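You operate a simulated robot arm through the tools that you are given. There is no shell and no other tool. Be economical: measure what you need, move in short steps, check, and stop when the job is done.

You run a simulated two-armed robot. Do the job below in one go: nothing can be reset, and whatever is moved stays where it is left.

Task
Zero the counter, then key in the yellow beads of the dish under the 10x lens.
Fine: hold the counter while you press its white key; lamp at 60 %; focus until SHARP; the blue window ends at 00.
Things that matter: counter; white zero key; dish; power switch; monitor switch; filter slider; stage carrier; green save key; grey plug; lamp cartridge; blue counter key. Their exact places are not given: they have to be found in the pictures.

It is judged by the outcome, as a careful person would: the job done as asked, and still so three seconds after it is handed in. It fails if anything else is knocked over, pushed out of place, dropped, spilled or broken.

Robot
Two 7-joint arms with two-finger parallel grippers on one trunk, on a base that drives. Base frame: it is fixed to the floor where the robot stands at the start and does not move with it; the origin is under the middle of the robot, x ahead of it, y to its left, z up. Lengths are in mm, angles in degrees, forces in N, time in s.
The left shoulder is at the start at [70, 134, 1301], the right one opposite. With the tool pointing down near the work surface each hand reaches from about 100 to 300 mm from the robot's upright axis, wherever it stands, measured 20 degrees to its own side. Places, roughly: white zero key [500, 0, 900]; power switch [700, 400, 1000]; monitor switch [700, -200, 1000]; filter slider [900, 300, 1200]; stage carrier [900, 300, 1100]; green save key [700, -300, 1000]; blue counter key [600, 0, 1000]. Payload 1.57 kg a hand.
The TCP of each hand is the grasp point between the finger pads, 30 mm short of the fingertips. In the tool frame z runs along the fingers and y along their closing line. The gripper opens to 80 mm. The fingers are 17 mm wide and 12 mm thick; the gripper's body (40 by 82 mm) begins 80 mm behind the TCP.
Orientation is told as [roll, pitch, yaw] about the base's x, y, z axes, in that order, counted from this pose: with the fingers straight down and closing along the base's y, the tool's x points along the base's -x, its y along +y and its z along -z.

Tools
- The arms move only by the tool drive_tool. It takes "left_moves", "right_moves" or both (then of equal length, played together; a hand with none holds still); each is a list of rows, each an object of numbers (a shift or turn left out is 0, a gripper value left out holds the last): "x", "y", "z": the shift along the tool's x, y, z in mm; "rx", "ry", "rz": the turn, a rotation vector about the tool's x, y, z in degrees; "claw": the opening, from 0 (shut) to 1 (fully open). In form: [{"x": .., "y": .., "z": .., "rx": .., "ry": .., "rz": .., "claw": ..}, ...]. A call has 1 to 8 rows; each row shifts and turns the commanded pose from where the row before left it, along the tool's axes as they then stand. Rows are played at 5 a second. More than 50 mm and 8.6 degrees between two rows, or a gripper value outside its range, and nothing of the call is played. A pose out of reach is approached as far as the arm can. The call stops where the force on the tool passes 50 N (or 10 N more than at its start, if that is more) or the arm is blocked; 0.2 s more then pass. The fingers move at their own pace (about 153 mm/s each) and stop on an object; they squeeze with about 37 N. The grip force told is the motor's: it shows also when the fingers shut on nothing. Time passes only in rows, and 0.2 s behind the last, so rows that do not move let the fingers close. The reply holds the time, the measured pose of the TCP, the force on the tool along the base axes, the opening and the grip force, in the units named above and with some noise.
- Cameras (640 x 400 px; columns grow to the right, rows downward): "scene" is now at [122.2, 17.5, 1516.2]; the picture's right is [0.24, -0.97, 0.00], its down [-0.66, -0.16, -0.74] and it looks along [0.72, 0.18, -0.68] (base axes); focal length 288 px, centre (320, 200). "left" rides on the left gripper at [72, 7, -122] in its tool frame; the picture's right is [-0.09, 1.00, 0.00], its down [-0.84, -0.08, -0.54] and it looks along [-0.54, -0.05, 0.84] (tool axes); focal length 238 px, centre (320, 200). "right" rides on the right gripper at [72, -7, -122] in its tool frame; the picture's right is [0.09, 1.00, 0.00], its down [-0.84, 0.08, -0.54] and it looks along [-0.54, 0.05, 0.84] (tool axes); focal length 238 px, centre (320, 200).
- snapshot(camera): a new picture of that camera. No time passes.
- slide_trunk(by): slides the trunk up (or, below 0, down) by that many mm; the arms and the scene camera ride with it, the base frame stays. It gives what a move gives, with no picture.
- steer(legs): drives the robot by 1 to 6 legs, each [ahead, left, turn to the left] in mm, mm and degrees, along the robot's own axes; the way and the turn of a leg run together, so that a leg with both is an arc; at most 1500 mm and 180 degrees a leg. The arms and the cameras ride along, it lands a little off, and it stops where it bumps. It gives what a move gives.
- head_to(pan, tilt): turns the head with the scene camera to pan (to the left, within 86 degrees either way) and tilt (down, from -29 to 69), counted from straight ahead of the robot. It gives what a move gives.
- point_at(camera, pixels): there is no depth. For up to 12 entries [column, row, z] of the newest picture of that camera ("zoom" is the newest enlarged one), the place [x, y] in the base frame at which the ray of that pixel passes the height z, good to about 2 mm, but the place of the scene camera against the robot may be out by one fixed shift of up to 12 mm in any direction. No time passes.
- inspect(camera, box): a new picture of the part [left, top, right, bottom] of that camera's present view, enlarged. No time passes.
- finish_job(): hands the job in; it is judged then, once.

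Keep the steps short. Do not move on a guess: measure, check each grasp and each placing, and mend mistakes. In all there are 80 turns and 58 pictures (those below and enlarged ones count). Leave the grippers open and the arms clear of the work at the hand-in unless told otherwise, and finish with a single line.

The tools are called after ">>>" as name(argument=value, ...) on one line, values as JSON. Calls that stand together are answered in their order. drive_tool: Moves the arms, as the interface text tells. Its arguments: {"type":"object","properties":{"left_moves":{"type":"array"},"right_moves":{"type":"array"}},"required":[]} The other tools are called the same way: slide_trunk (by) slides the trunk up or down; steer (legs) drives the base; head_to (pan, tilt) turns the head that bears the scene camera; snapshot (camera) takes a picture; point_at (camera, pixels) gives the place at which the rays of pixels pass given heights; inspect (camera, box) takes an enlarged picture of a part of a camera's view; finish_job () hands the job in.

At the start:

```text
clock: 0.0
left_eef_pos: [346.0, 268.3, 1292.1]
left_ee_rot: [-0.1, 0.0, 0.0]
left_ft_force: [-0.9, -0.4, -0.3]
left_grip_width: 80.2
left_finger_force: 0.1
right_eef_pos: [387.8, -21.1, 1336.4]
right_ee_rot: [0.0, 0.0, 0.0]
right_ft_force: [-0.3, 0.0, 0.7]
right_grip_width: 80.2
right_finger_force: 0.0
trunk travel left (down, up): [-875.0, 65.0]
robot x, y, heading: [-2.1, -0.5, -0.0]
head pan, tilt: [13.8, 42.5]
```

scene: 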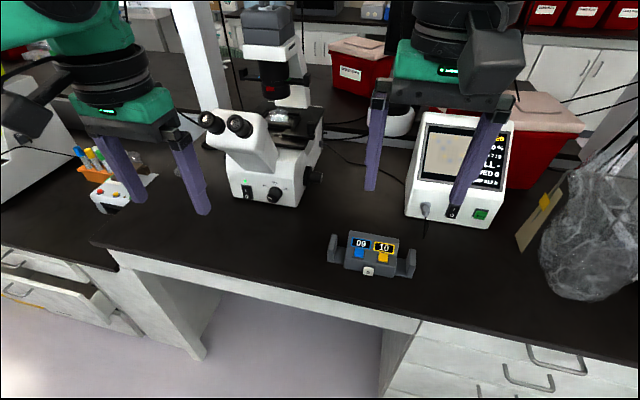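
right: 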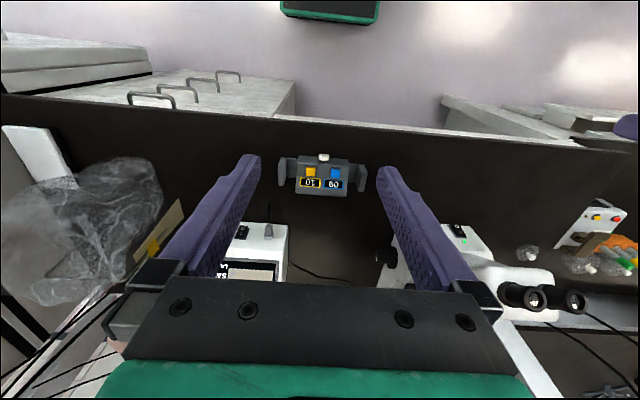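
left: 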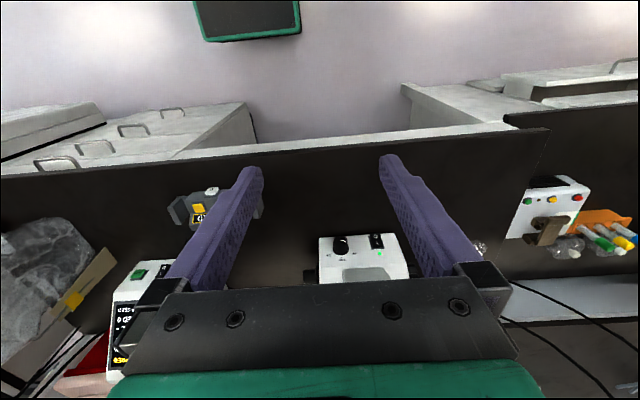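

I see the counter around (370,255), the microscope at (265,150) and the monitor at (460,170). First I'll enlarge these.

>>> inspect(camera="scene", box=[310, 210, 430, 285])

>>> inspect(camera="scene", box=[190, 90, 350, 210])

>>> inspect(camera="scene", box=[390, 100, 530, 240])

```text
5.33 times, centred on (370, 248) of scene
```

zoom: 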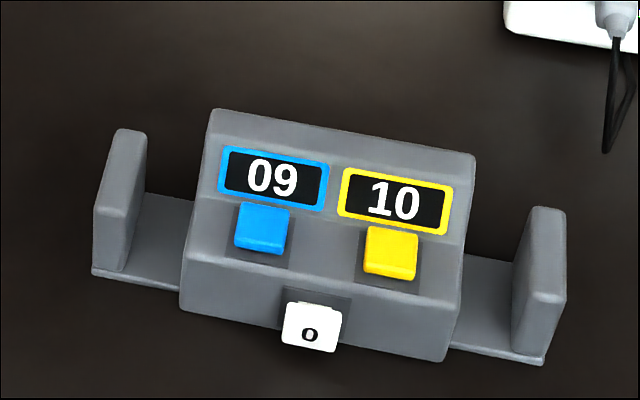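

```text
3.33 times, centred on (270, 150) of scene
```

zoom: 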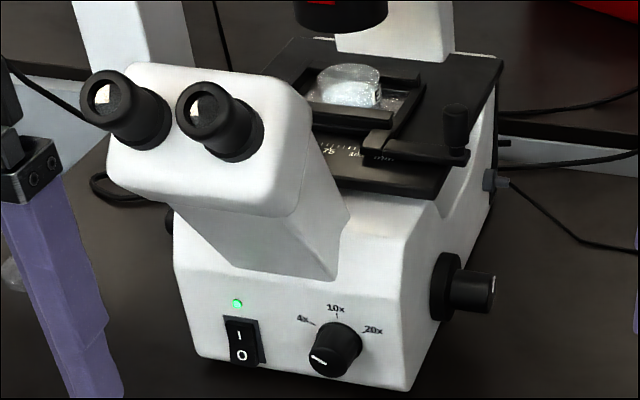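

```text
2.86 times, centred on (460, 170) of scene
```

zoom: 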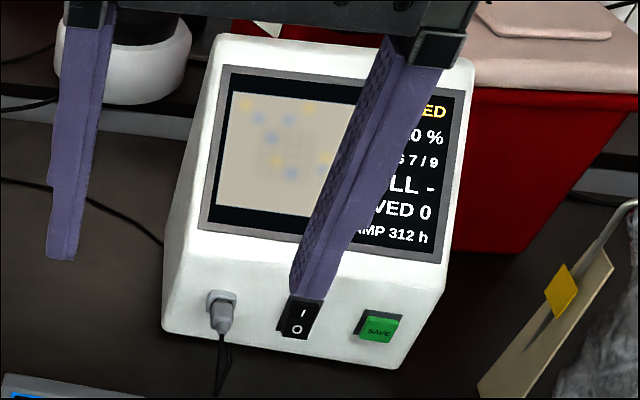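

The right finger covers the monitor text. I'll shift the right hand 150 mm to its right, then look again.

>>> drive_tool(right_moves=[{"y": -50}, {"y": -50}, {"y": -50}, {"y": -50}])

>>> inspect(camera="scene", box=[400, 100, 530, 181])

>>> inspect(camera="scene", box=[220, 0, 340, 75])

>>> point_at(camera="scene", pixels=[[368, 271, 900], [368, 271, 880], [290, 200, 880], [430, 220, 880]])

```text
clock: 1.0
left_eef_pos: [345.4, 266.9, 1291.8]
left_ee_rot: [0.1, -0.1, 0.0]
left_ft_force: [1.4, -0.4, 1.2]
left_grip_width: 79.8
left_finger_force: 0.1
right_eef_pos: [390.0, -225.2, 1333.7]
right_ee_rot: [0.2, 0.1, 0.0]
right_ft_force: [-0.7, -0.9, 0.2]
right_grip_width: 80.0
right_finger_force: 0.0
trunk travel left (down, up): [-875.0, 65.0]
robot x, y, heading: [-0.2, -0.7, 0.1]
head pan, tilt: [13.8, 42.5]
```

```text
4.92 times, centred on (465, 140) of scene
```

zoom: 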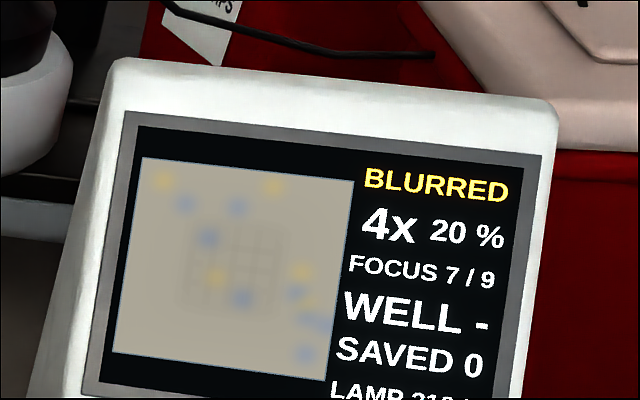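

```text
5.33 times, centred on (280, 38) of scene
```

zoom: 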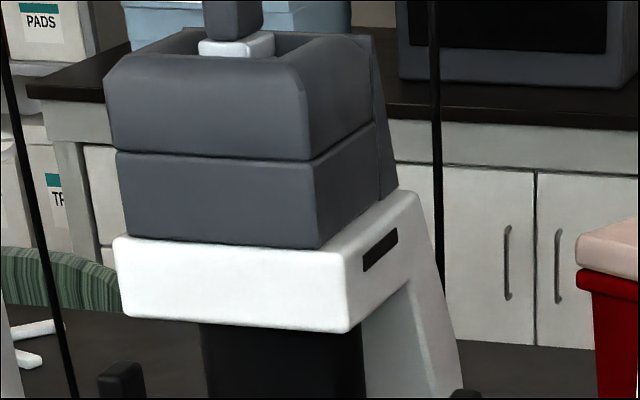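

```text
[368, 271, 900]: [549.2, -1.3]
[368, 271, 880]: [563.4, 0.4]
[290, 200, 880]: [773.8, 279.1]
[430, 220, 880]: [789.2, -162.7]
```

Monitor reads BLURRED, 4x, 20 %, FOCUS 7/9. I'll triangulate heights using the hand cameras' first pictures, and zoom on the microscope's controls.

>>> point_at(camera="right", pixels=[[323, 157, 860], [323, 157, 880], [323, 157, 900], [323, 157, 920], [311, 171, 900], [334, 173, 900], [268, 230, 950], [268, 230, 1000]])

>>> point_at(camera="left", pixels=[[343, 245, 900], [343, 245, 950], [343, 245, 1000], [377, 240, 900], [377, 240, 950], [377, 240, 1000], [197, 209, 880], [197, 209, 920]])

>>> inspect(camera="scene", box=[225, 140, 335, 210])

>>> point_at(camera="scene", pixels=[[273, 195, 900], [273, 195, 950], [273, 195, 1000], [248, 192, 900], [248, 192, 950], [248, 192, 1000], [383, 257, 880], [383, 257, 920], [359, 252, 880], [359, 252, 920]])

```text
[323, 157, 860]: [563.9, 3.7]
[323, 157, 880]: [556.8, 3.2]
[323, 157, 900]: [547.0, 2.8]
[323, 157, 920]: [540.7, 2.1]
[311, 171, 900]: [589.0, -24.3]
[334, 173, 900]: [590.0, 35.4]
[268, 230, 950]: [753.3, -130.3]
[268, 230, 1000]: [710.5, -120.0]
```

```text
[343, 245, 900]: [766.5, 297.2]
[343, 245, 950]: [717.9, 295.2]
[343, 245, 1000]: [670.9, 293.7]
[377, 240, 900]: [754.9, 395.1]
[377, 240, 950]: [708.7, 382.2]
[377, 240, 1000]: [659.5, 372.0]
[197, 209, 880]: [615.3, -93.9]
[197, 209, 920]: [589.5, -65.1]
```

```text
5.71 times, centred on (280, 175) of scene
```

zoom: 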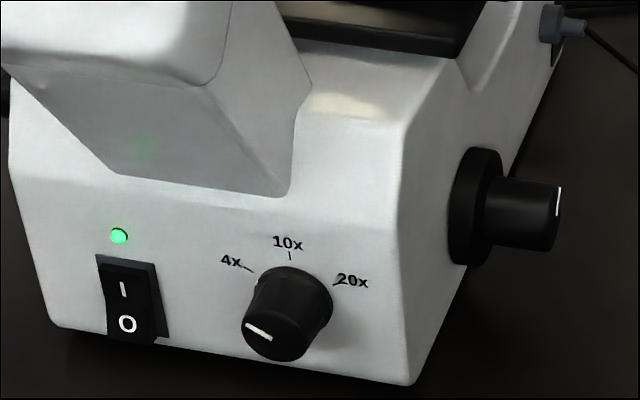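

```text
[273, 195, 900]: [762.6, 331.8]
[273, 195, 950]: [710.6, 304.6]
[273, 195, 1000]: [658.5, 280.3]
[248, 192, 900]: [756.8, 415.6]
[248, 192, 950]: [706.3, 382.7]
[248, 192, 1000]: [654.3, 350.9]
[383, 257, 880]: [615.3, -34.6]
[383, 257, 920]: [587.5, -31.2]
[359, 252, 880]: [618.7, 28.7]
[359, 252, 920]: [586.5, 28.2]
```

Triangulation puts the white key near (548, 0, 897), power switch (708, 382, 950), lens knob (~709, 300, 953), pointing at 4x. I'll bring the right hand over the counter for a close view.

>>> drive_tool(right_moves=[{"x": -8, "y": 32, "z": 33}, {"x": -8, "y": 32, "z": 33}, {"x": -8, "y": 32, "z": 33}, {"x": -8, "y": 32, "z": 33}, {"x": -8, "y": 32, "z": 33}, {"x": -8, "y": 32, "z": 33}, {"x": -8, "y": 32, "z": 33}])

>>> snapshot(camera="right")

```text
clock: 2.6
left_eef_pos: [347.4, 270.7, 1291.5]
left_ee_rot: [-0.1, 0.1, -0.1]
left_ft_force: [-0.2, 0.3, 0.3]
left_grip_width: 79.9
left_finger_force: 0.0
right_eef_pos: [445.2, 4.9, 1106.8]
right_ee_rot: [0.0, 0.1, -0.2]
right_ft_force: [-0.3, 0.2, 0.2]
right_grip_width: 80.3
right_finger_force: 0.1
trunk travel left (down, up): [-875.0, 65.0]
robot x, y, heading: [-0.6, 3.0, -0.0]
head pan, tilt: [13.8, 42.5]
```

```text
48 pictures are left
```

right: 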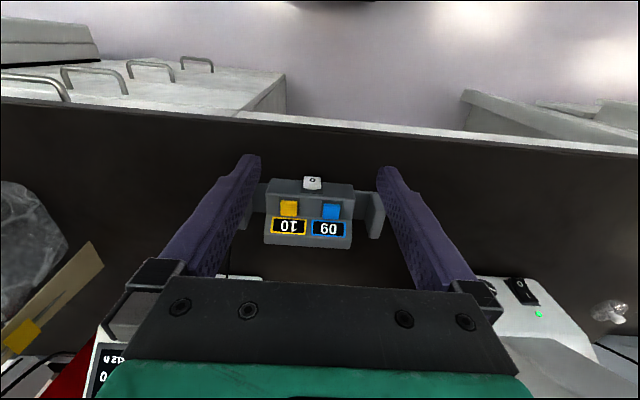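

Close view: white key (313,183), blue-side ear (375,215), table edge about row 130. I'll measure these at candidate heights.

>>> inspect(camera="right", box=[230, 150, 400, 256])

>>> point_at(camera="right", pixels=[[313, 183, 880], [313, 183, 890], [313, 183, 900], [320, 126, 870], [320, 126, 355]])

>>> point_at(camera="scene", pixels=[[368, 271, 880], [368, 271, 890], [368, 271, 900], [250, 298, 870], [327.8, 260.9, 870], [327.8, 248.9, 910], [327.8, 248.9, 900]])

```text
3.76 times, centred on (315, 203) of right
```

zoom: 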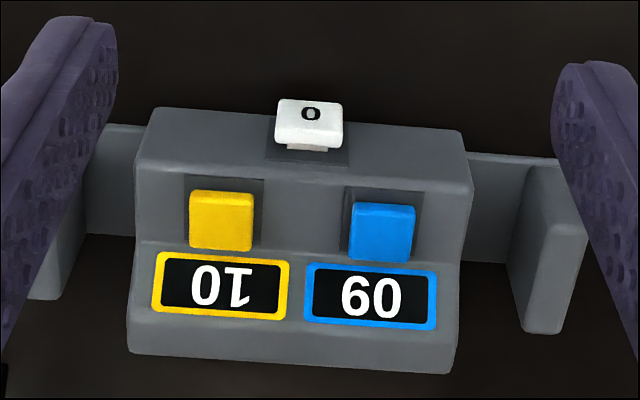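

```text
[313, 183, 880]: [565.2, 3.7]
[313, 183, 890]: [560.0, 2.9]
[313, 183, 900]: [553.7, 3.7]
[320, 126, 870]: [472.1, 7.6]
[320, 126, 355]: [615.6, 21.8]
```

```text
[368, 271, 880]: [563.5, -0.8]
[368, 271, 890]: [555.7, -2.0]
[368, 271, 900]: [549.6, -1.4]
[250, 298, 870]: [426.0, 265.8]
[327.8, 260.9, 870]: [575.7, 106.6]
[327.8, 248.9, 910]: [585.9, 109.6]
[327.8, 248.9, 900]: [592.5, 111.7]
```

>>> point_at(camera="right", pixels=[[381, 211, 920], [374.8, 238, 920], [377.8, 224.3, 920], [377.8, 224.3, 910], [288, 206, 920], [331, 209, 920], [254, 240, 870]])

>>> point_at(camera="scene", pixels=[[332.7, 242.4, 920], [332.7, 242.4, 910], [332.7, 242.4, 930], [383, 256, 920], [359, 252, 920]])

```text
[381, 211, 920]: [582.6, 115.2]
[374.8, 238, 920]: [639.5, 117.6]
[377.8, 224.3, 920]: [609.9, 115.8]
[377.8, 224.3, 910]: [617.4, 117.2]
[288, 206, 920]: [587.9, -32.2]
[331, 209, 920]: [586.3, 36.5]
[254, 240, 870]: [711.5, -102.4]
```

```text
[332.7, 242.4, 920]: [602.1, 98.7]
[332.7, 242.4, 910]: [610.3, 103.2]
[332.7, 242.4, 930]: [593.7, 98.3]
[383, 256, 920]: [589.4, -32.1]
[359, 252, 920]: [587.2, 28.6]
```

Scale comparison of key spacing shows the keys are at z≈957 (table ≈ 910), so the counter sits nearer than assumed: blue-side ear about (583, 101, 955). I bring the left hand above it and back the right hand off, then check.

>>> drive_tool(left_moves=[{"x": -29, "y": -21, "z": 30}, {"x": -29, "y": -21, "z": 30}, {"x": -29, "y": -21, "z": 30}, {"x": -29, "y": -21, "z": 30}, {"x": -29, "y": -21, "z": 30}, {"x": -29, "y": -21, "z": 30}, {"x": -29, "y": -21, "z": 30}, {"x": -29, "y": -21, "z": 30}], right_moves=[{"y": -15}, {"y": -15}, {"y": -15}, {"y": -15}, {}, {}, {}, {}])

>>> snapshot(camera="left")

>>> snapshot(camera="scene")

```text
clock: 4.4
left_eef_pos: [511.8, 148.5, 1083.4]
left_ee_rot: [0.0, -0.1, 0.0]
left_ft_force: [0.3, -0.1, -0.9]
left_grip_width: 80.0
left_finger_force: 0.1
left hand out of reach, approached as far as the arm can: row 7, 8
right_eef_pos: [443.6, -56.6, 1105.1]
right_ee_rot: [0.1, -0.1, 0.0]
right_ft_force: [0.3, -0.1, -0.5]
right_grip_width: 80.2
right_finger_force: 0.0
trunk travel left (down, up): [-875.0, 65.0]
robot x, y, heading: [5.0, -1.4, 0.4]
head pan, tilt: [13.8, 42.5]
```

```text
46 pictures are left
```

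left: 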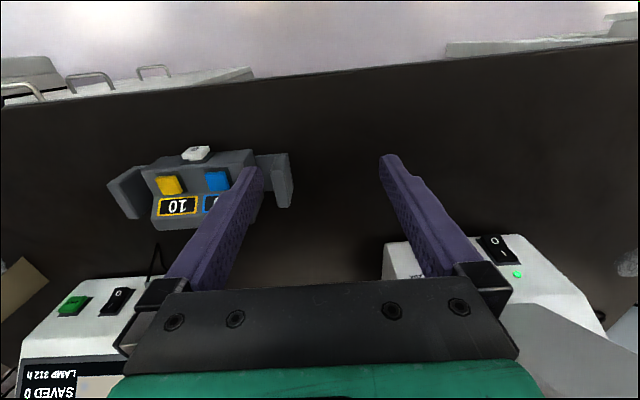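

```text
45 pictures are left
```

scene: 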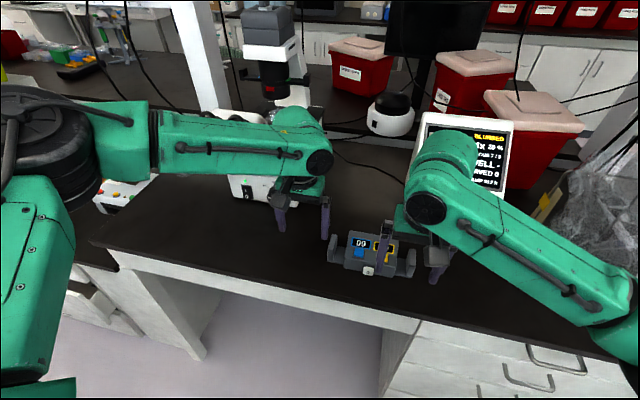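

The left arm is at its reach limit, so I'll raise both hands, then lower the trunk and drive closer.

>>> drive_tool(left_moves=[{"x": 25, "z": -40}, {"x": 25, "z": -40}, {"x": 25, "z": -40}], right_moves=[{"z": -40}, {"z": -40}, {"z": -40}])

>>> slide_trunk(by=-140)

>>> steer(legs=[[120, 0, 0]])

>>> snapshot(camera="left")

```text
clock: 5.2
left_eef_pos: [434.7, 149.3, 1205.3]
left_ee_rot: [-0.1, 0.0, 0.0]
left_ft_force: [-0.1, -0.5, -0.1]
left_grip_width: 79.8
left_finger_force: 0.1
right_eef_pos: [442.4, -57.5, 1224.5]
right_ee_rot: [0.1, -0.1, 0.0]
right_ft_force: [0.2, 0.1, 0.5]
right_grip_width: 80.0
right_finger_force: 0.2
trunk travel left (down, up): [-875.0, 65.0]
robot x, y, heading: [-2.6, 3.5, 0.0]
head pan, tilt: [13.8, 42.5]
```

```text
clock: 6.9
left_eef_pos: [436.3, 148.7, 1064.6]
left_ee_rot: [0.0, 0.0, 0.1]
left_ft_force: [-0.2, 0.4, -0.3]
left_grip_width: 80.0
left_finger_force: 0.1
right_eef_pos: [445.1, -58.4, 1083.8]
right_ee_rot: [0.0, -0.1, 0.0]
right_ft_force: [-0.2, -0.5, 0.3]
right_grip_width: 80.0
right_finger_force: 0.1
trunk travel left (down, up): [-735.0, 205.0]
robot x, y, heading: [-1.3, -2.3, 0.3]
head pan, tilt: [13.8, 42.5]
```

```text
clock: 8.1
left_eef_pos: [552.6, 148.6, 1064.4]
left_ee_rot: [0.1, -0.2, -0.1]
left_ft_force: [0.6, -0.5, -0.2]
left_grip_width: 80.0
left_finger_force: 0.0
right_eef_pos: [560.8, -57.9, 1083.9]
right_ee_rot: [0.2, -0.1, -0.1]
right_ft_force: [0.6, 0.2, -1.5]
right_grip_width: 80.2
right_finger_force: 0.1
trunk travel left (down, up): [-735.0, 205.0]
robot x, y, heading: [113.3, -0.3, 0.1]
head pan, tilt: [13.8, 42.5]
```

```text
44 pictures are left
```

left: 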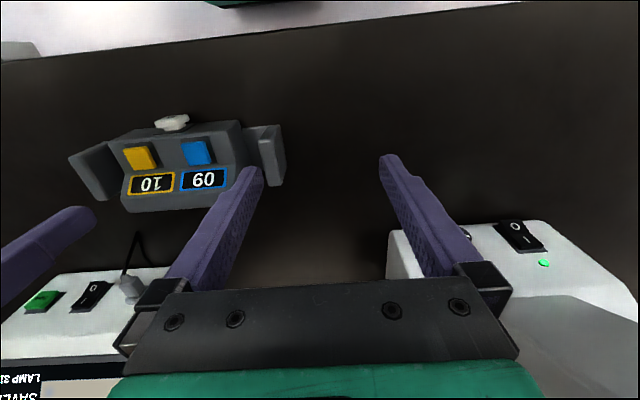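

Now closer. I zoom on the ear at (265,155) and measure it.

>>> inspect(camera="left", box=[150, 100, 310, 200])

>>> point_at(camera="left", pixels=[[140, 157, 955], [198, 152, 955], [263, 140, 955], [278, 137, 955], [268, 186, 955], [284, 184, 955], [172, 122, 930], [172, 122, 940]])

```text
4.00 times, centred on (230, 150) of left
```

zoom: 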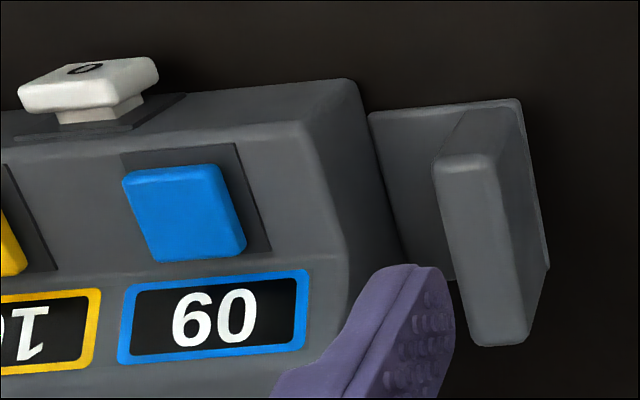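

```text
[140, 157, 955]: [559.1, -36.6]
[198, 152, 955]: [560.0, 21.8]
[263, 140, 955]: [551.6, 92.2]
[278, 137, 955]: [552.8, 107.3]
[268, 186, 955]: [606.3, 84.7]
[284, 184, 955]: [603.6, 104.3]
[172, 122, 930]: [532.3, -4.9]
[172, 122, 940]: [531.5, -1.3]
```

Ear centre ≈ (578, 94), about 13 mm thick, with the body ~30 mm inside. I'll move above it with the fingers part-closed (32 mm) and look.

>>> drive_tool(left_moves=[{"x": -13, "y": -27, "claw": 0.4}, {"x": -12, "y": -27}, {"z": 40}, {"z": 24}], right_moves=[{"x": 40, "y": -20}, {"x": 40, "y": -10}, {"x": 20}, {}])

>>> snapshot(camera="left")

```text
clock: 9.1
left_eef_pos: [579.0, 95.3, 999.0]
left_ee_rot: [0.0, -0.1, 0.0]
left_ft_force: [-0.2, 0.0, 0.1]
left_grip_width: 32.0
left_finger_force: 0.0
right_eef_pos: [462.1, -88.5, 1082.4]
right_ee_rot: [0.0, 0.0, -0.1]
right_ft_force: [0.5, 0.2, -0.3]
right_grip_width: 79.9
right_finger_force: 0.0
trunk travel left (down, up): [-735.0, 205.0]
robot x, y, heading: [112.6, 0.9, -0.1]
head pan, tilt: [13.8, 42.5]
```

```text
42 pictures are left
```

left: 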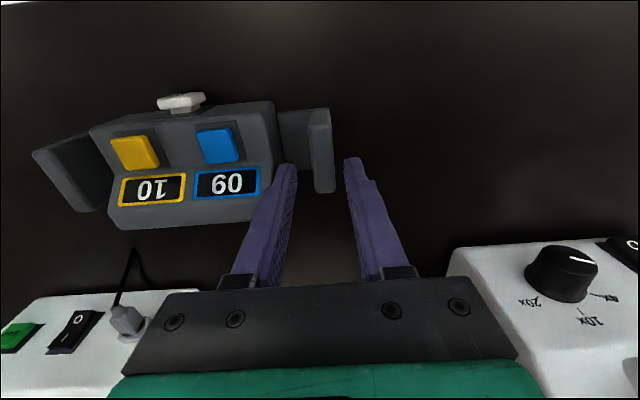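

>>> point_at(camera="left", pixels=[[311, 112, 950], [329, 110, 950], [316, 192, 950], [335, 190, 950], [278, 165, 945], [280, 185, 915], [180, 100, 935], [135, 150, 955], [214, 144, 955], [321, 168, 969]])

```text
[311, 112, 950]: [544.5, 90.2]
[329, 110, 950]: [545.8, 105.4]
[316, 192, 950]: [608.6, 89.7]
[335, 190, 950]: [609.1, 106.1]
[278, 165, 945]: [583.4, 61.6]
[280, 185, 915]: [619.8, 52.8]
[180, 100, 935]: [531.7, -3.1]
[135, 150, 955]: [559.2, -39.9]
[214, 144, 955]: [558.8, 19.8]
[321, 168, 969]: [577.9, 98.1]
```

Ear spans y 90–106, x 545–608, body edge at y≈62. The fingers fit. Shift 2 mm left, descend 46 mm and shut.

>>> drive_tool(left_moves=[{"y": 2, "z": 16}, {"z": 15}, {"z": 15}, {}])

>>> drive_tool(left_moves=[{"claw": 0.0}, {}, {}])

>>> snapshot(camera="left")

```text
clock: 10.1
left_eef_pos: [579.3, 97.5, 955.9]
left_ee_rot: [-0.1, -0.2, 0.0]
left_ft_force: [2.3, 1.3, 14.2]
left_grip_width: 31.4
left_finger_force: 0.0
right_eef_pos: [460.3, -87.7, 1083.0]
right_ee_rot: [0.1, -0.1, -0.1]
right_ft_force: [-0.8, 0.1, -0.2]
right_grip_width: 79.9
right_finger_force: 0.0
trunk travel left (down, up): [-735.0, 205.0]
robot x, y, heading: [114.9, -0.4, 0.1]
head pan, tilt: [13.8, 42.5]
```

```text
clock: 10.9
left_eef_pos: [576.6, 97.2, 953.8]
left_ee_rot: [0.0, -0.3, -0.1]
left_ft_force: [4.7, 1.2, 25.8]
left_grip_width: 15.8
left_finger_force: 31.5
right_eef_pos: [460.1, -88.6, 1081.9]
right_ee_rot: [0.1, -0.2, -0.1]
right_ft_force: [-0.4, -0.4, -0.1]
right_grip_width: 79.8
right_finger_force: 0.0
trunk travel left (down, up): [-735.0, 205.0]
robot x, y, heading: [117.8, 1.0, -0.2]
head pan, tilt: [13.8, 42.5]
```

```text
41 pictures are left
```

left: 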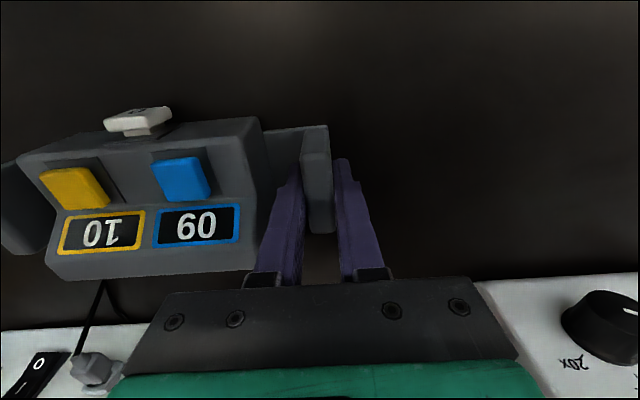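

Ear held (15.8 mm, fingers touching the base plate). I ease the left up 2 mm, shut the right hand and pitch it 43° forward to press the white key.

>>> drive_tool(left_moves=[{"z": -2}, {}, {}, {}, {}], right_moves=[{"ry": -8.6, "claw": 0}, {"ry": -8.6}, {"ry": -8.6}, {"ry": -8.6}, {"ry": -8.6}])

>>> point_at(camera="left", pixels=[[140, 112, 930], [140, 112, 940], [106, 122, 935], [170, 116, 935], [185, 178, 955]])

```text
clock: 12.1
left_eef_pos: [577.2, 97.9, 955.0]
left_ee_rot: [-0.1, 0.2, -0.2]
left_ft_force: [0.0, -0.9, 4.0]
left_grip_width: 15.8
left_finger_force: 31.1
right_eef_pos: [461.9, -88.1, 1082.5]
right_ee_rot: [0.1, -14.4, -0.1]
right_ft_force: [0.6, 0.3, -0.6]
right_grip_width: 0.0
right_finger_force: 21.2
right hand out of reach, approached as far as the arm can: row 2, 3, 4, 5
trunk travel left (down, up): [-735.0, 205.0]
robot x, y, heading: [114.9, -2.2, -0.1]
head pan, tilt: [13.8, 42.5]
```

```text
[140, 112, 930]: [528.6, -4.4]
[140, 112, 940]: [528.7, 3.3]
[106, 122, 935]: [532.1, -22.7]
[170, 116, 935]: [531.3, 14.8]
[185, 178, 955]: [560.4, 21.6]
```

The tilt reached only −14.4°, which is enough. Key centre ≈ (528, −3, 935). I move to in front of it: TCP (490, −3, 962).

>>> drive_tool(right_moves=[{"y": 43, "x": 0.5, "z": 20.5}, {"y": 42, "x": 0.5, "z": 20.5}, {"x": 0.6, "z": 27.5}, {"x": 0.6, "z": 27.5}, {"x": 0.6, "z": 27.3}])

>>> snapshot(camera="right")

>>> snapshot(camera="scene")

```text
clock: 13.3
left_eef_pos: [578.2, 97.4, 954.6]
left_ee_rot: [0.1, 0.0, -0.1]
left_ft_force: [-0.3, 0.3, 0.3]
left_grip_width: 15.6
left_finger_force: 31.3
right_eef_pos: [490.4, -4.6, 962.7]
right_ee_rot: [0.1, -14.4, -0.2]
right_ft_force: [-0.2, 0.2, 0.6]
right_grip_width: 0.0
right_finger_force: 21.3
trunk travel left (down, up): [-735.0, 205.0]
robot x, y, heading: [114.4, 3.6, -0.0]
head pan, tilt: [13.8, 42.5]
```

```text
40 pictures are left
```

right: 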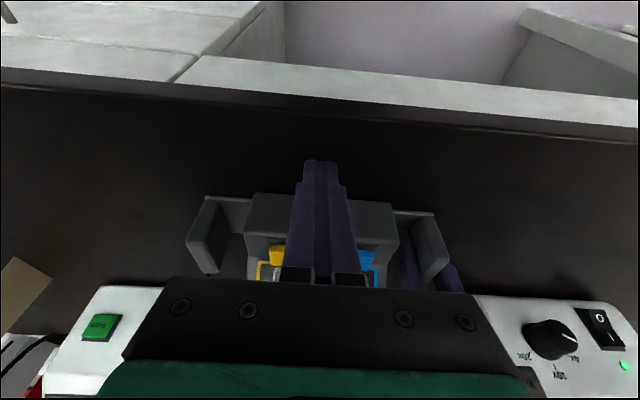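

```text
39 pictures are left
```

scene: 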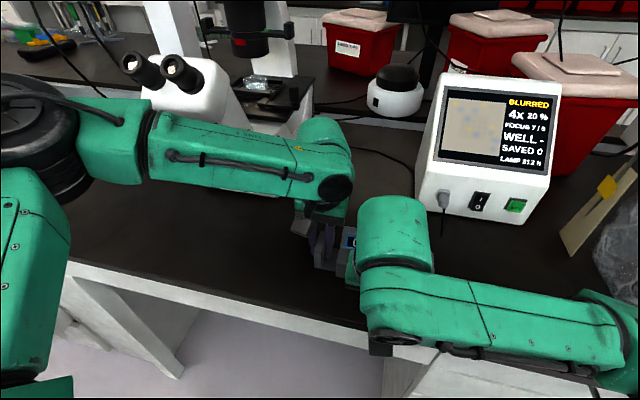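

Finger is lined up with the key (key hidden behind it). Advance forward in 3 mm steps watching the force.

>>> drive_tool(right_moves=[{"x": -2.9, "z": 0.75}, {"x": -2.9, "z": 0.75}, {"x": -2.9, "z": 0.75}, {"x": -2.9, "z": 0.75}])

>>> drive_tool(right_moves=[{"x": -2.4, "z": 0.62}, {"x": -2.4, "z": 0.62}])

>>> drive_tool(right_moves=[{"x": -1.94, "z": 0.5}, {"x": -1.94, "z": 0.5}])

```text
clock: 14.3
left_eef_pos: [578.1, 96.8, 955.4]
left_ee_rot: [0.0, 0.0, -0.1]
left_ft_force: [-0.6, -0.1, -0.3]
left_grip_width: 15.7
left_finger_force: 30.7
right_eef_pos: [503.9, -4.0, 963.3]
right_ee_rot: [0.0, -14.4, -0.1]
right_ft_force: [0.5, 0.0, -0.4]
right_grip_width: 0.0
right_finger_force: 21.2
trunk travel left (down, up): [-735.0, 205.0]
robot x, y, heading: [117.3, 0.0, 0.0]
head pan, tilt: [13.8, 42.5]
```

```text
clock: 14.9
left_eef_pos: [579.2, 97.1, 956.5]
left_ee_rot: [0.1, 0.0, 0.0]
left_ft_force: [-0.4, 0.5, 0.2]
left_grip_width: 16.0
left_finger_force: 31.9
right_eef_pos: [507.5, -3.5, 963.9]
right_ee_rot: [0.1, -14.5, -0.1]
right_ft_force: [0.4, 0.1, -0.1]
right_grip_width: 0.4
right_finger_force: 21.8
trunk travel left (down, up): [-735.0, 205.0]
robot x, y, heading: [114.6, -0.7, -0.2]
head pan, tilt: [13.8, 42.5]
```

```text
clock: 15.5
left_eef_pos: [579.6, 96.4, 955.8]
left_ee_rot: [0.0, 0.0, -0.1]
left_ft_force: [0.1, 0.0, 1.8]
left_grip_width: 15.6
left_finger_force: 31.4
right_eef_pos: [512.4, -4.0, 963.5]
right_ee_rot: [0.1, -14.4, -0.1]
right_ft_force: [0.2, -0.2, 0.5]
right_grip_width: 0.0
right_finger_force: 20.8
trunk travel left (down, up): [-735.0, 205.0]
robot x, y, heading: [119.5, 2.2, -0.1]
head pan, tilt: [13.8, 42.5]
```

No contact yet (x 512). Continue in 2 mm steps.

>>> drive_tool(right_moves=[{"x": -1.94, "z": 0.5}, {"x": -1.94, "z": 0.5}])

>>> drive_tool(right_moves=[{"x": -1.94, "z": 0.5}, {"x": -1.94, "z": 0.5}])

>>> snapshot(camera="left")

```text
clock: 16.1
left_eef_pos: [579.3, 96.5, 956.0]
left_ee_rot: [0.1, -0.1, 0.0]
left_ft_force: [3.9, 1.0, 0.2]
left_grip_width: 15.9
left_finger_force: 31.6
right_eef_pos: [515.4, -2.7, 963.5]
right_ee_rot: [0.1, -14.3, 0.0]
right_ft_force: [-3.8, -1.7, -1.7]
right_grip_width: 0.3
right_finger_force: 21.5
trunk travel left (down, up): [-735.0, 205.0]
robot x, y, heading: [118.5, -3.0, -0.1]
head pan, tilt: [13.8, 42.5]
```

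```text
clock: 16.7
left_eef_pos: [578.9, 97.6, 956.0]
left_ee_rot: [0.0, -0.1, -0.1]
left_ft_force: [7.7, 3.5, -0.6]
left_grip_width: 16.1
left_finger_force: 31.6
right_eef_pos: [517.8, -3.9, 961.8]
right_ee_rot: [-0.1, -14.4, -0.2]
right_ft_force: [-7.6, -3.5, 0.2]
right_grip_width: 0.4
right_finger_force: 20.9
trunk travel left (down, up): [-735.0, 205.0]
robot x, y, heading: [116.3, 0.8, -0.1]
head pan, tilt: [13.8, 42.5]
```

```text
38 pictures are left
```

left: 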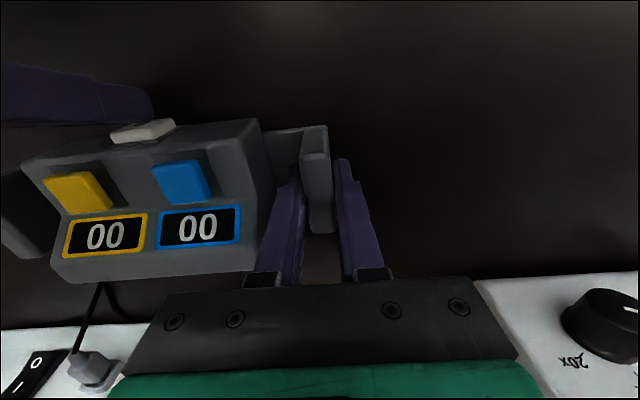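

Both windows read 00. Now retract the right finger, release the ear and lift the left hand.

>>> drive_tool(right_moves=[{"x": 14.5, "z": -3.7}, {"x": 14.5, "z": -3.7}, {"x": 10, "z": -40}, {"x": 5, "y": -40, "z": -20}])

>>> drive_tool(left_moves=[{"claw": 0.4}, {}, {"z": -40}, {"z": -45}, {"z": -45}, {"x": 40, "y": 20}, {"x": 40, "y": 20}, {"x": 40, "y": 20}])

>>> head_to(pan=25, tilt=35)

>>> snapshot(camera="scene")

```text
clock: 17.7
left_eef_pos: [577.7, 95.9, 955.8]
left_ee_rot: [0.2, -0.1, -0.1]
left_ft_force: [-0.8, 0.7, 0.7]
left_grip_width: 15.7
left_finger_force: 31.3
right_eef_pos: [458.6, -47.6, 1019.3]
right_ee_rot: [0.1, -14.4, -0.1]
right_ft_force: [-0.5, -0.8, -0.6]
right_grip_width: 0.0
right_finger_force: 21.3
trunk travel left (down, up): [-735.0, 205.0]
robot x, y, heading: [116.1, -0.6, 0.1]
head pan, tilt: [13.8, 42.5]
```

```text
clock: 19.5
left_eef_pos: [454.9, 157.3, 1085.5]
left_ee_rot: [-0.1, -0.1, -0.1]
left_ft_force: [-0.1, 0.5, 0.5]
left_grip_width: 31.6
left_finger_force: 0.1
right_eef_pos: [459.8, -43.8, 1018.6]
right_ee_rot: [0.0, -14.5, -0.1]
right_ft_force: [0.4, 0.8, 1.2]
right_grip_width: 0.0
right_finger_force: 21.4
trunk travel left (down, up): [-735.0, 205.0]
robot x, y, heading: [118.3, 1.6, 0.1]
head pan, tilt: [13.8, 42.5]
```

```text
clock: 20.2
left_eef_pos: [458.2, 155.7, 1084.6]
left_ee_rot: [0.0, 0.0, 0.0]
left_ft_force: [0.6, -0.1, 0.1]
left_grip_width: 32.0
left_finger_force: 0.2
right_eef_pos: [460.6, -45.4, 1019.8]
right_ee_rot: [0.2, -14.5, -0.1]
right_ft_force: [0.0, 0.1, 0.5]
right_grip_width: 0.0
right_finger_force: 21.0
trunk travel left (down, up): [-735.0, 205.0]
robot x, y, heading: [119.6, -1.0, 0.0]
head pan, tilt: [25.0, 35.0]
```

```text
37 pictures are left
```

scene: 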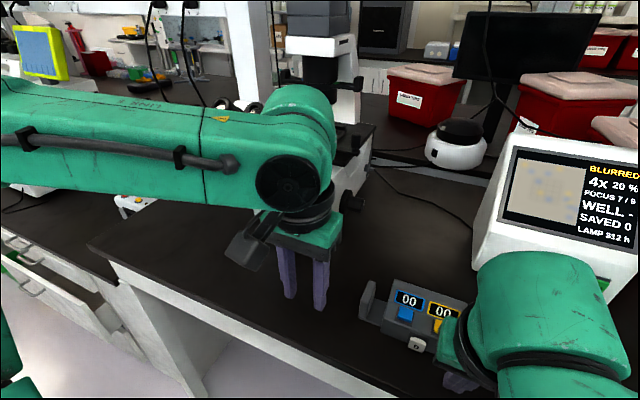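

The left arm hides the microscope. Rays put the eyepieces near (605, 310, 1230). I'll bring the left hand low and pitch it toward horizontal, to view and later turn the lens knob.

>>> drive_tool(left_moves=[{"x": -8, "y": 18, "z": 10.6, "ry": -8.6, "claw": 0.7}, {"x": -6.3, "y": 18, "z": 11.7, "ry": -8.6}, {"x": -4.5, "y": 18, "z": 12.5, "ry": -8.6}, {"x": -2.6, "y": 18, "z": 13, "ry": -8.6}, {"x": -0.6, "y": 18, "z": 13.2, "ry": -8.6}, {"x": 1.4, "y": 18, "z": 13.2, "ry": -8.6}, {"x": 3.3, "y": 18, "z": 12.9, "ry": -8.6}, {"x": 5.2, "y": 18, "z": 12.2, "ry": -8.6}])

>>> snapshot(camera="left")

```text
clock: 22.0
left_eef_pos: [595.8, 252.4, 1106.7]
left_ee_rot: [10.6, -49.5, -19.4]
left_ft_force: [0.7, 0.6, -0.1]
left_grip_width: 56.0
left_finger_force: 0.1
left hand out of reach, approached as far as the arm can: row 2, 3, 4, 5, 6, 7, 8
right_eef_pos: [462.4, -46.9, 1018.6]
right_ee_rot: [0.2, -14.3, -0.1]
right_ft_force: [-0.1, -0.2, -0.3]
right_grip_width: 0.0
right_finger_force: 21.6
trunk travel left (down, up): [-735.0, 205.0]
robot x, y, heading: [115.6, -2.1, -0.2]
head pan, tilt: [25.0, 35.0]
```

```text
36 pictures are left
```

left: 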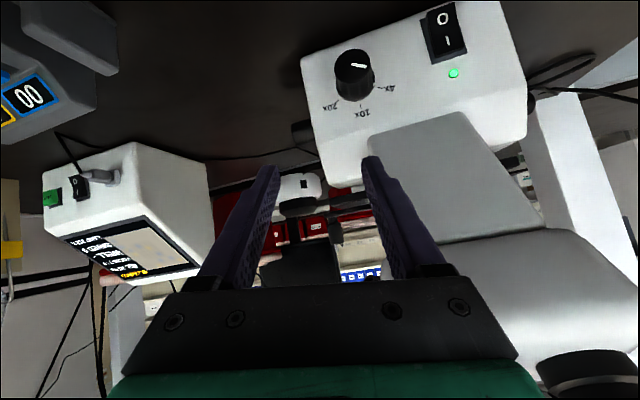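

The reach is cramped at this distance. I'll back off 150 mm, lift the right hand, lower the trunk 100 mm, then pitch again.

>>> steer(legs=[[-150, 0, 0]])

>>> drive_tool(left_moves=[{"rx": -5, "rz": 8}, {"rx": -5, "rz": 8}, {}], right_moves=[{"z": -40}, {"z": -40}, {"z": -40}])

>>> slide_trunk(by=-100)

```text
clock: 23.4
left_eef_pos: [445.9, 253.2, 1106.9]
left_ee_rot: [10.3, -49.4, -19.2]
left_ft_force: [0.1, 0.4, 0.1]
left_grip_width: 56.0
left_finger_force: 0.0
right_eef_pos: [312.4, -44.3, 1018.1]
right_ee_rot: [0.1, -14.2, 0.0]
right_ft_force: [-0.7, -0.5, 0.0]
right_grip_width: 0.1
right_finger_force: 21.7
trunk travel left (down, up): [-735.0, 205.0]
robot x, y, heading: [-29.7, -1.6, 0.4]
head pan, tilt: [25.0, 35.0]
```

```text
refused: row 1 steps farther than a row can; nothing moved
```

```text
clock: 24.7
left_eef_pos: [444.5, 253.3, 1005.6]
left_ee_rot: [10.3, -49.5, -19.1]
left_ft_force: [0.5, 0.0, -0.3]
left_grip_width: 55.9
left_finger_force: 0.1
right_eef_pos: [311.2, -44.0, 918.3]
right_ee_rot: [0.1, -14.4, 0.0]
right_ft_force: [0.2, 0.3, 0.1]
right_grip_width: 0.0
right_finger_force: 21.1
trunk travel left (down, up): [-635.0, 305.0]
robot x, y, heading: [-32.6, -1.2, -0.1]
head pan, tilt: [25.0, 35.0]
```

I correct the left hand's roll/yaw and continue pitching to −90° while easing forward; the right hand lifts up.

>>> drive_tool(left_moves=[{"rx": -2.05, "ry": 0.5, "rz": -6.15}, {"rx": -2.05, "ry": 0.5, "rz": -6.15}, {"x": -9.3, "y": 6, "z": 15.7, "ry": -8.4}, {"x": -7, "y": 6, "z": 16.9, "ry": -8.4}, {"x": -4.3, "y": 6, "z": 17.8, "ry": -8.4}, {"x": -1.5, "y": 6, "z": 18.2, "ry": -8.4}, {"x": 1.1, "y": 6, "z": 18.2, "ry": -8}], right_moves=[{"z": -40}, {"z": -40}, {"z": -40}, {}, {}, {}, {}])

>>> snapshot(camera="left")

>>> snapshot(camera="scene")

```text
clock: 26.3
left_eef_pos: [535.7, 281.6, 989.6]
left_ee_rot: [-177.6, -88.8, 177.4]
left_ft_force: [0.2, 0.8, -0.2]
left_grip_width: 56.2
left_finger_force: 0.1
right_eef_pos: [282.2, -44.5, 1036.7]
right_ee_rot: [0.0, -14.3, -0.1]
right_ft_force: [-0.6, -0.7, -0.5]
right_grip_width: 0.0
right_finger_force: 21.0
trunk travel left (down, up): [-635.0, 305.0]
robot x, y, heading: [-29.5, -2.5, -0.2]
head pan, tilt: [25.0, 35.0]
```

```text
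35 pictures are left
```

left: 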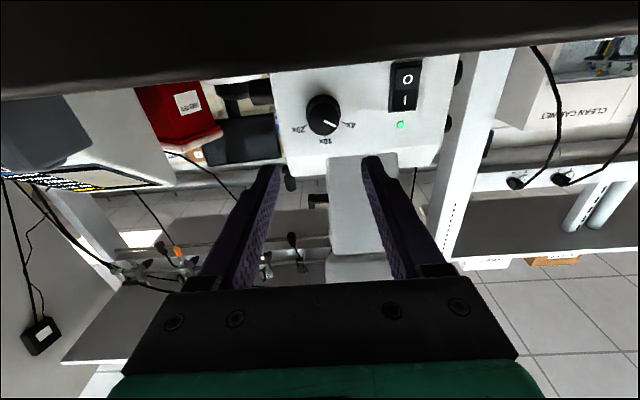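

```text
34 pictures are left
```

scene: 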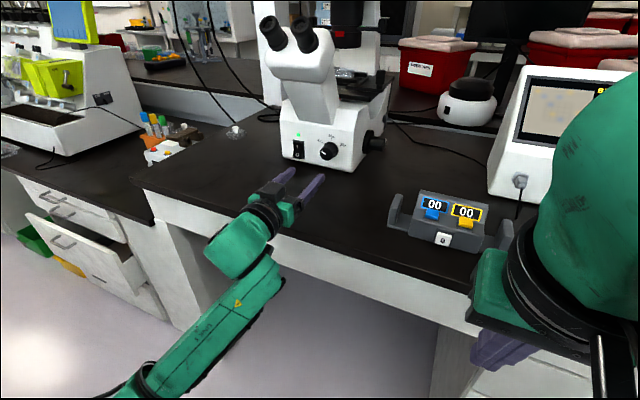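

Hand is horizontal. I see black items on the microscope's left side (447,125),(458,70) in the left picture. Enlarge.

>>> inspect(camera="left", box=[260, 40, 480, 200])

>>> inspect(camera="scene", box=[255, 30, 415, 180])

```text
2.50 times, centred on (370, 120) of left
```

zoom: 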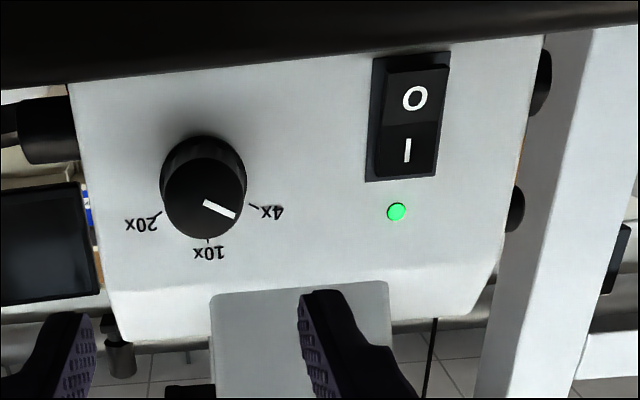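

```text
2.67 times, centred on (335, 105) of scene
```

zoom: 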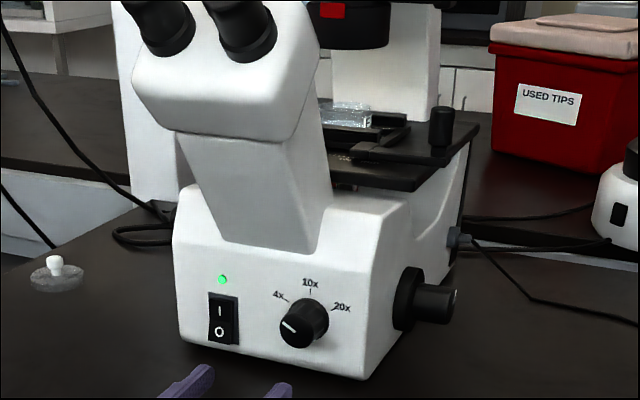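

Lens knob clearly points at 4x; turning right by ~60° gives 10x. The left side has two more knobs. I triangulate the knob and the switch.

>>> point_at(camera="left", pixels=[[323, 120, 970], [323, 120, 980], [323, 120, 990], [404, 86, 970], [404, 86, 960], [404, 86, 980], [449, 123, 990], [457, 71, 960], [322, 104, 975]])

>>> point_at(camera="scene", pixels=[[327.5, 151.5, 970], [327.5, 151.5, 980], [327.5, 151.5, 990], [299, 149.5, 960], [299, 149.5, 970], [299, 149.5, 980], [282, 160, 915], [354, 173, 915]])

```text
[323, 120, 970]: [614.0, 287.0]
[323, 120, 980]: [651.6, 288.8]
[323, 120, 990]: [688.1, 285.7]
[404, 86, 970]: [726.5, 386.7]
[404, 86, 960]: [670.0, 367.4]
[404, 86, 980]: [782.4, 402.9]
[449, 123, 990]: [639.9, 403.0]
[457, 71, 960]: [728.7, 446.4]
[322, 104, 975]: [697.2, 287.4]
```

```text
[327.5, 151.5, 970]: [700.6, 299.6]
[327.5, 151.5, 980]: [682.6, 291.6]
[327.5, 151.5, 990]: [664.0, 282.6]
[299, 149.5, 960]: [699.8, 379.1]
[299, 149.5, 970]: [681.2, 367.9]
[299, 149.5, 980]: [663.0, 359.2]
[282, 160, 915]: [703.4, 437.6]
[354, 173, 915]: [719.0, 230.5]
```

Knob face ≈ (672, 287, 985), ~36 mm wide. To keep the wrist camera off the table I roll the hand +60° about its axis before gripping.

>>> drive_tool(left_moves=[{"x": 5, "y": 5, "rz": 8.5}, {"rz": 8.5}, {"rz": 8.5}, {"rz": 8.5}, {"rz": 8.5}, {"rz": 8.5}, {"rz": 8.5}])

>>> snapshot(camera="left")

```text
clock: 27.9
left_eef_pos: [534.4, 287.7, 985.4]
left_ee_rot: [91.4, -30.5, -91.0]
left_ft_force: [-0.3, 0.8, -0.2]
left_grip_width: 56.0
left_finger_force: 0.1
right_eef_pos: [281.1, -44.8, 1036.7]
right_ee_rot: [0.1, -14.4, -0.1]
right_ft_force: [-0.3, -0.3, 0.5]
right_grip_width: 0.0
right_finger_force: 21.6
trunk travel left (down, up): [-635.0, 305.0]
robot x, y, heading: [-33.0, 2.0, -0.2]
head pan, tilt: [25.0, 35.0]
```

```text
31 pictures are left
```

left: 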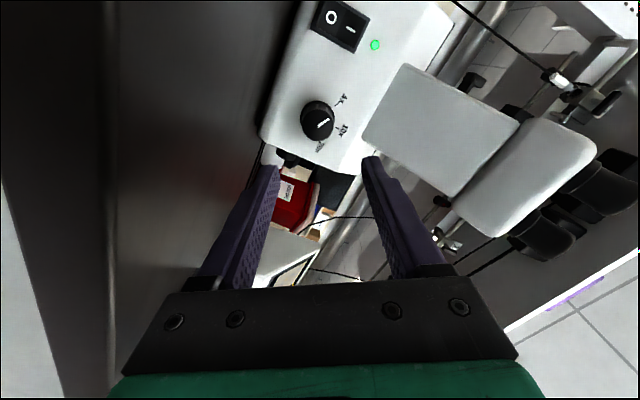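

Axis is level with +x. Advance 70 mm and re-measure by parallax.

>>> drive_tool(left_moves=[{"x": 1, "y": -0.5, "z": 35}, {"x": 1, "y": -0.5, "z": 35}])

>>> inspect(camera="left", box=[220, 0, 460, 200])

```text
clock: 28.5
left_eef_pos: [605.1, 286.5, 983.6]
left_ee_rot: [91.3, -30.7, -90.9]
left_ft_force: [-0.6, 0.4, 0.0]
left_grip_width: 56.1
left_finger_force: 0.0
right_eef_pos: [282.2, -45.0, 1035.1]
right_ee_rot: [0.1, -14.3, 0.0]
right_ft_force: [-0.3, 0.6, -0.5]
right_grip_width: 0.0
right_finger_force: 21.2
trunk travel left (down, up): [-635.0, 305.0]
robot x, y, heading: [-33.1, -1.6, 0.1]
head pan, tilt: [25.0, 35.0]
```

```text
2.00 times, centred on (340, 100) of left
```

zoom: 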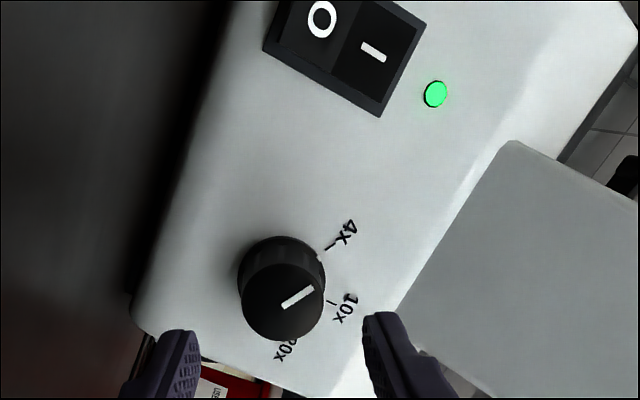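

>>> inspect(camera="scene", box=[260, 110, 380, 200])

```text
4.44 times, centred on (320, 155) of scene
```

zoom: 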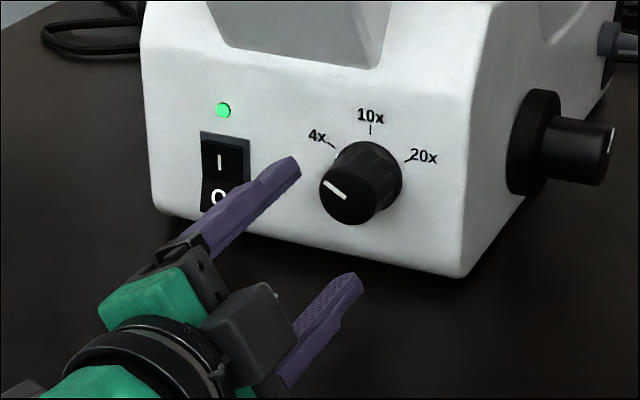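

>>> point_at(camera="scene", pixels=[[319.5, 160.6, 985], [325.6, 155, 985], [325.6, 155, 975], [325.6, 155, 980], [331.5, 149.5, 985]])

```text
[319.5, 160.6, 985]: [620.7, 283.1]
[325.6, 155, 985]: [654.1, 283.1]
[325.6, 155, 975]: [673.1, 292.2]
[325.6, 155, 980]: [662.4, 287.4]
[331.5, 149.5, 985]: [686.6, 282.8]
```

The two views agree on the knob face at (668, 287, 986), on the hand's axis. Advance 48 mm, then close.

>>> drive_tool(left_moves=[{"z": 16}, {"z": 16}, {"z": 16}, {}])

>>> inspect(camera="scene", box=[260, 110, 380, 200])

>>> snapshot(camera="left")

```text
clock: 29.5
left_eef_pos: [652.1, 288.4, 985.3]
left_ee_rot: [91.3, -30.7, -90.8]
left_ft_force: [-0.1, -0.3, -0.1]
left_grip_width: 55.9
left_finger_force: 0.0
right_eef_pos: [279.7, -43.2, 1036.0]
right_ee_rot: [0.2, -14.3, -0.1]
right_ft_force: [0.3, 0.1, -0.6]
right_grip_width: 0.0
right_finger_force: 21.1
trunk travel left (down, up): [-635.0, 305.0]
robot x, y, heading: [-29.9, 0.4, 0.2]
head pan, tilt: [25.0, 35.0]
```

```text
4.44 times, centred on (320, 155) of scene
```

zoom: 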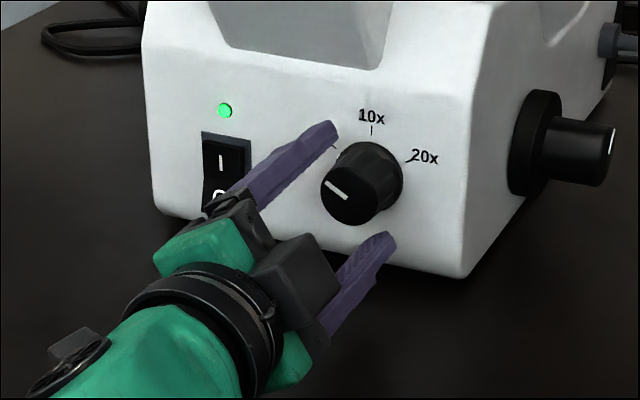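

```text
27 pictures are left
```

left: 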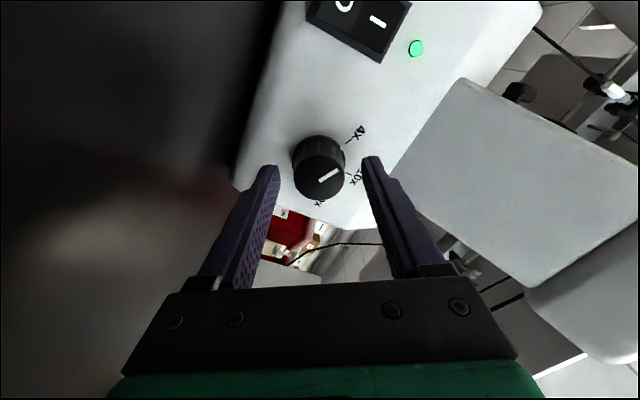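

The fingers straddle the knob well. Close.

>>> drive_tool(left_moves=[{"z": 3, "claw": 0}, {}, {}])

```text
clock: 30.3
left_eef_pos: [652.5, 288.9, 985.9]
left_ee_rot: [91.2, -30.7, -90.9]
left_ft_force: [-18.4, -6.3, -16.2]
left_grip_width: 35.6
left_finger_force: 41.9
right_eef_pos: [278.0, -45.7, 1037.4]
right_ee_rot: [0.2, -14.6, 0.0]
right_ft_force: [-0.5, 0.1, -0.5]
right_grip_width: 0.1
right_finger_force: 21.3
trunk travel left (down, up): [-635.0, 305.0]
robot x, y, heading: [-33.6, 0.2, 0.3]
head pan, tilt: [25.0, 35.0]
```

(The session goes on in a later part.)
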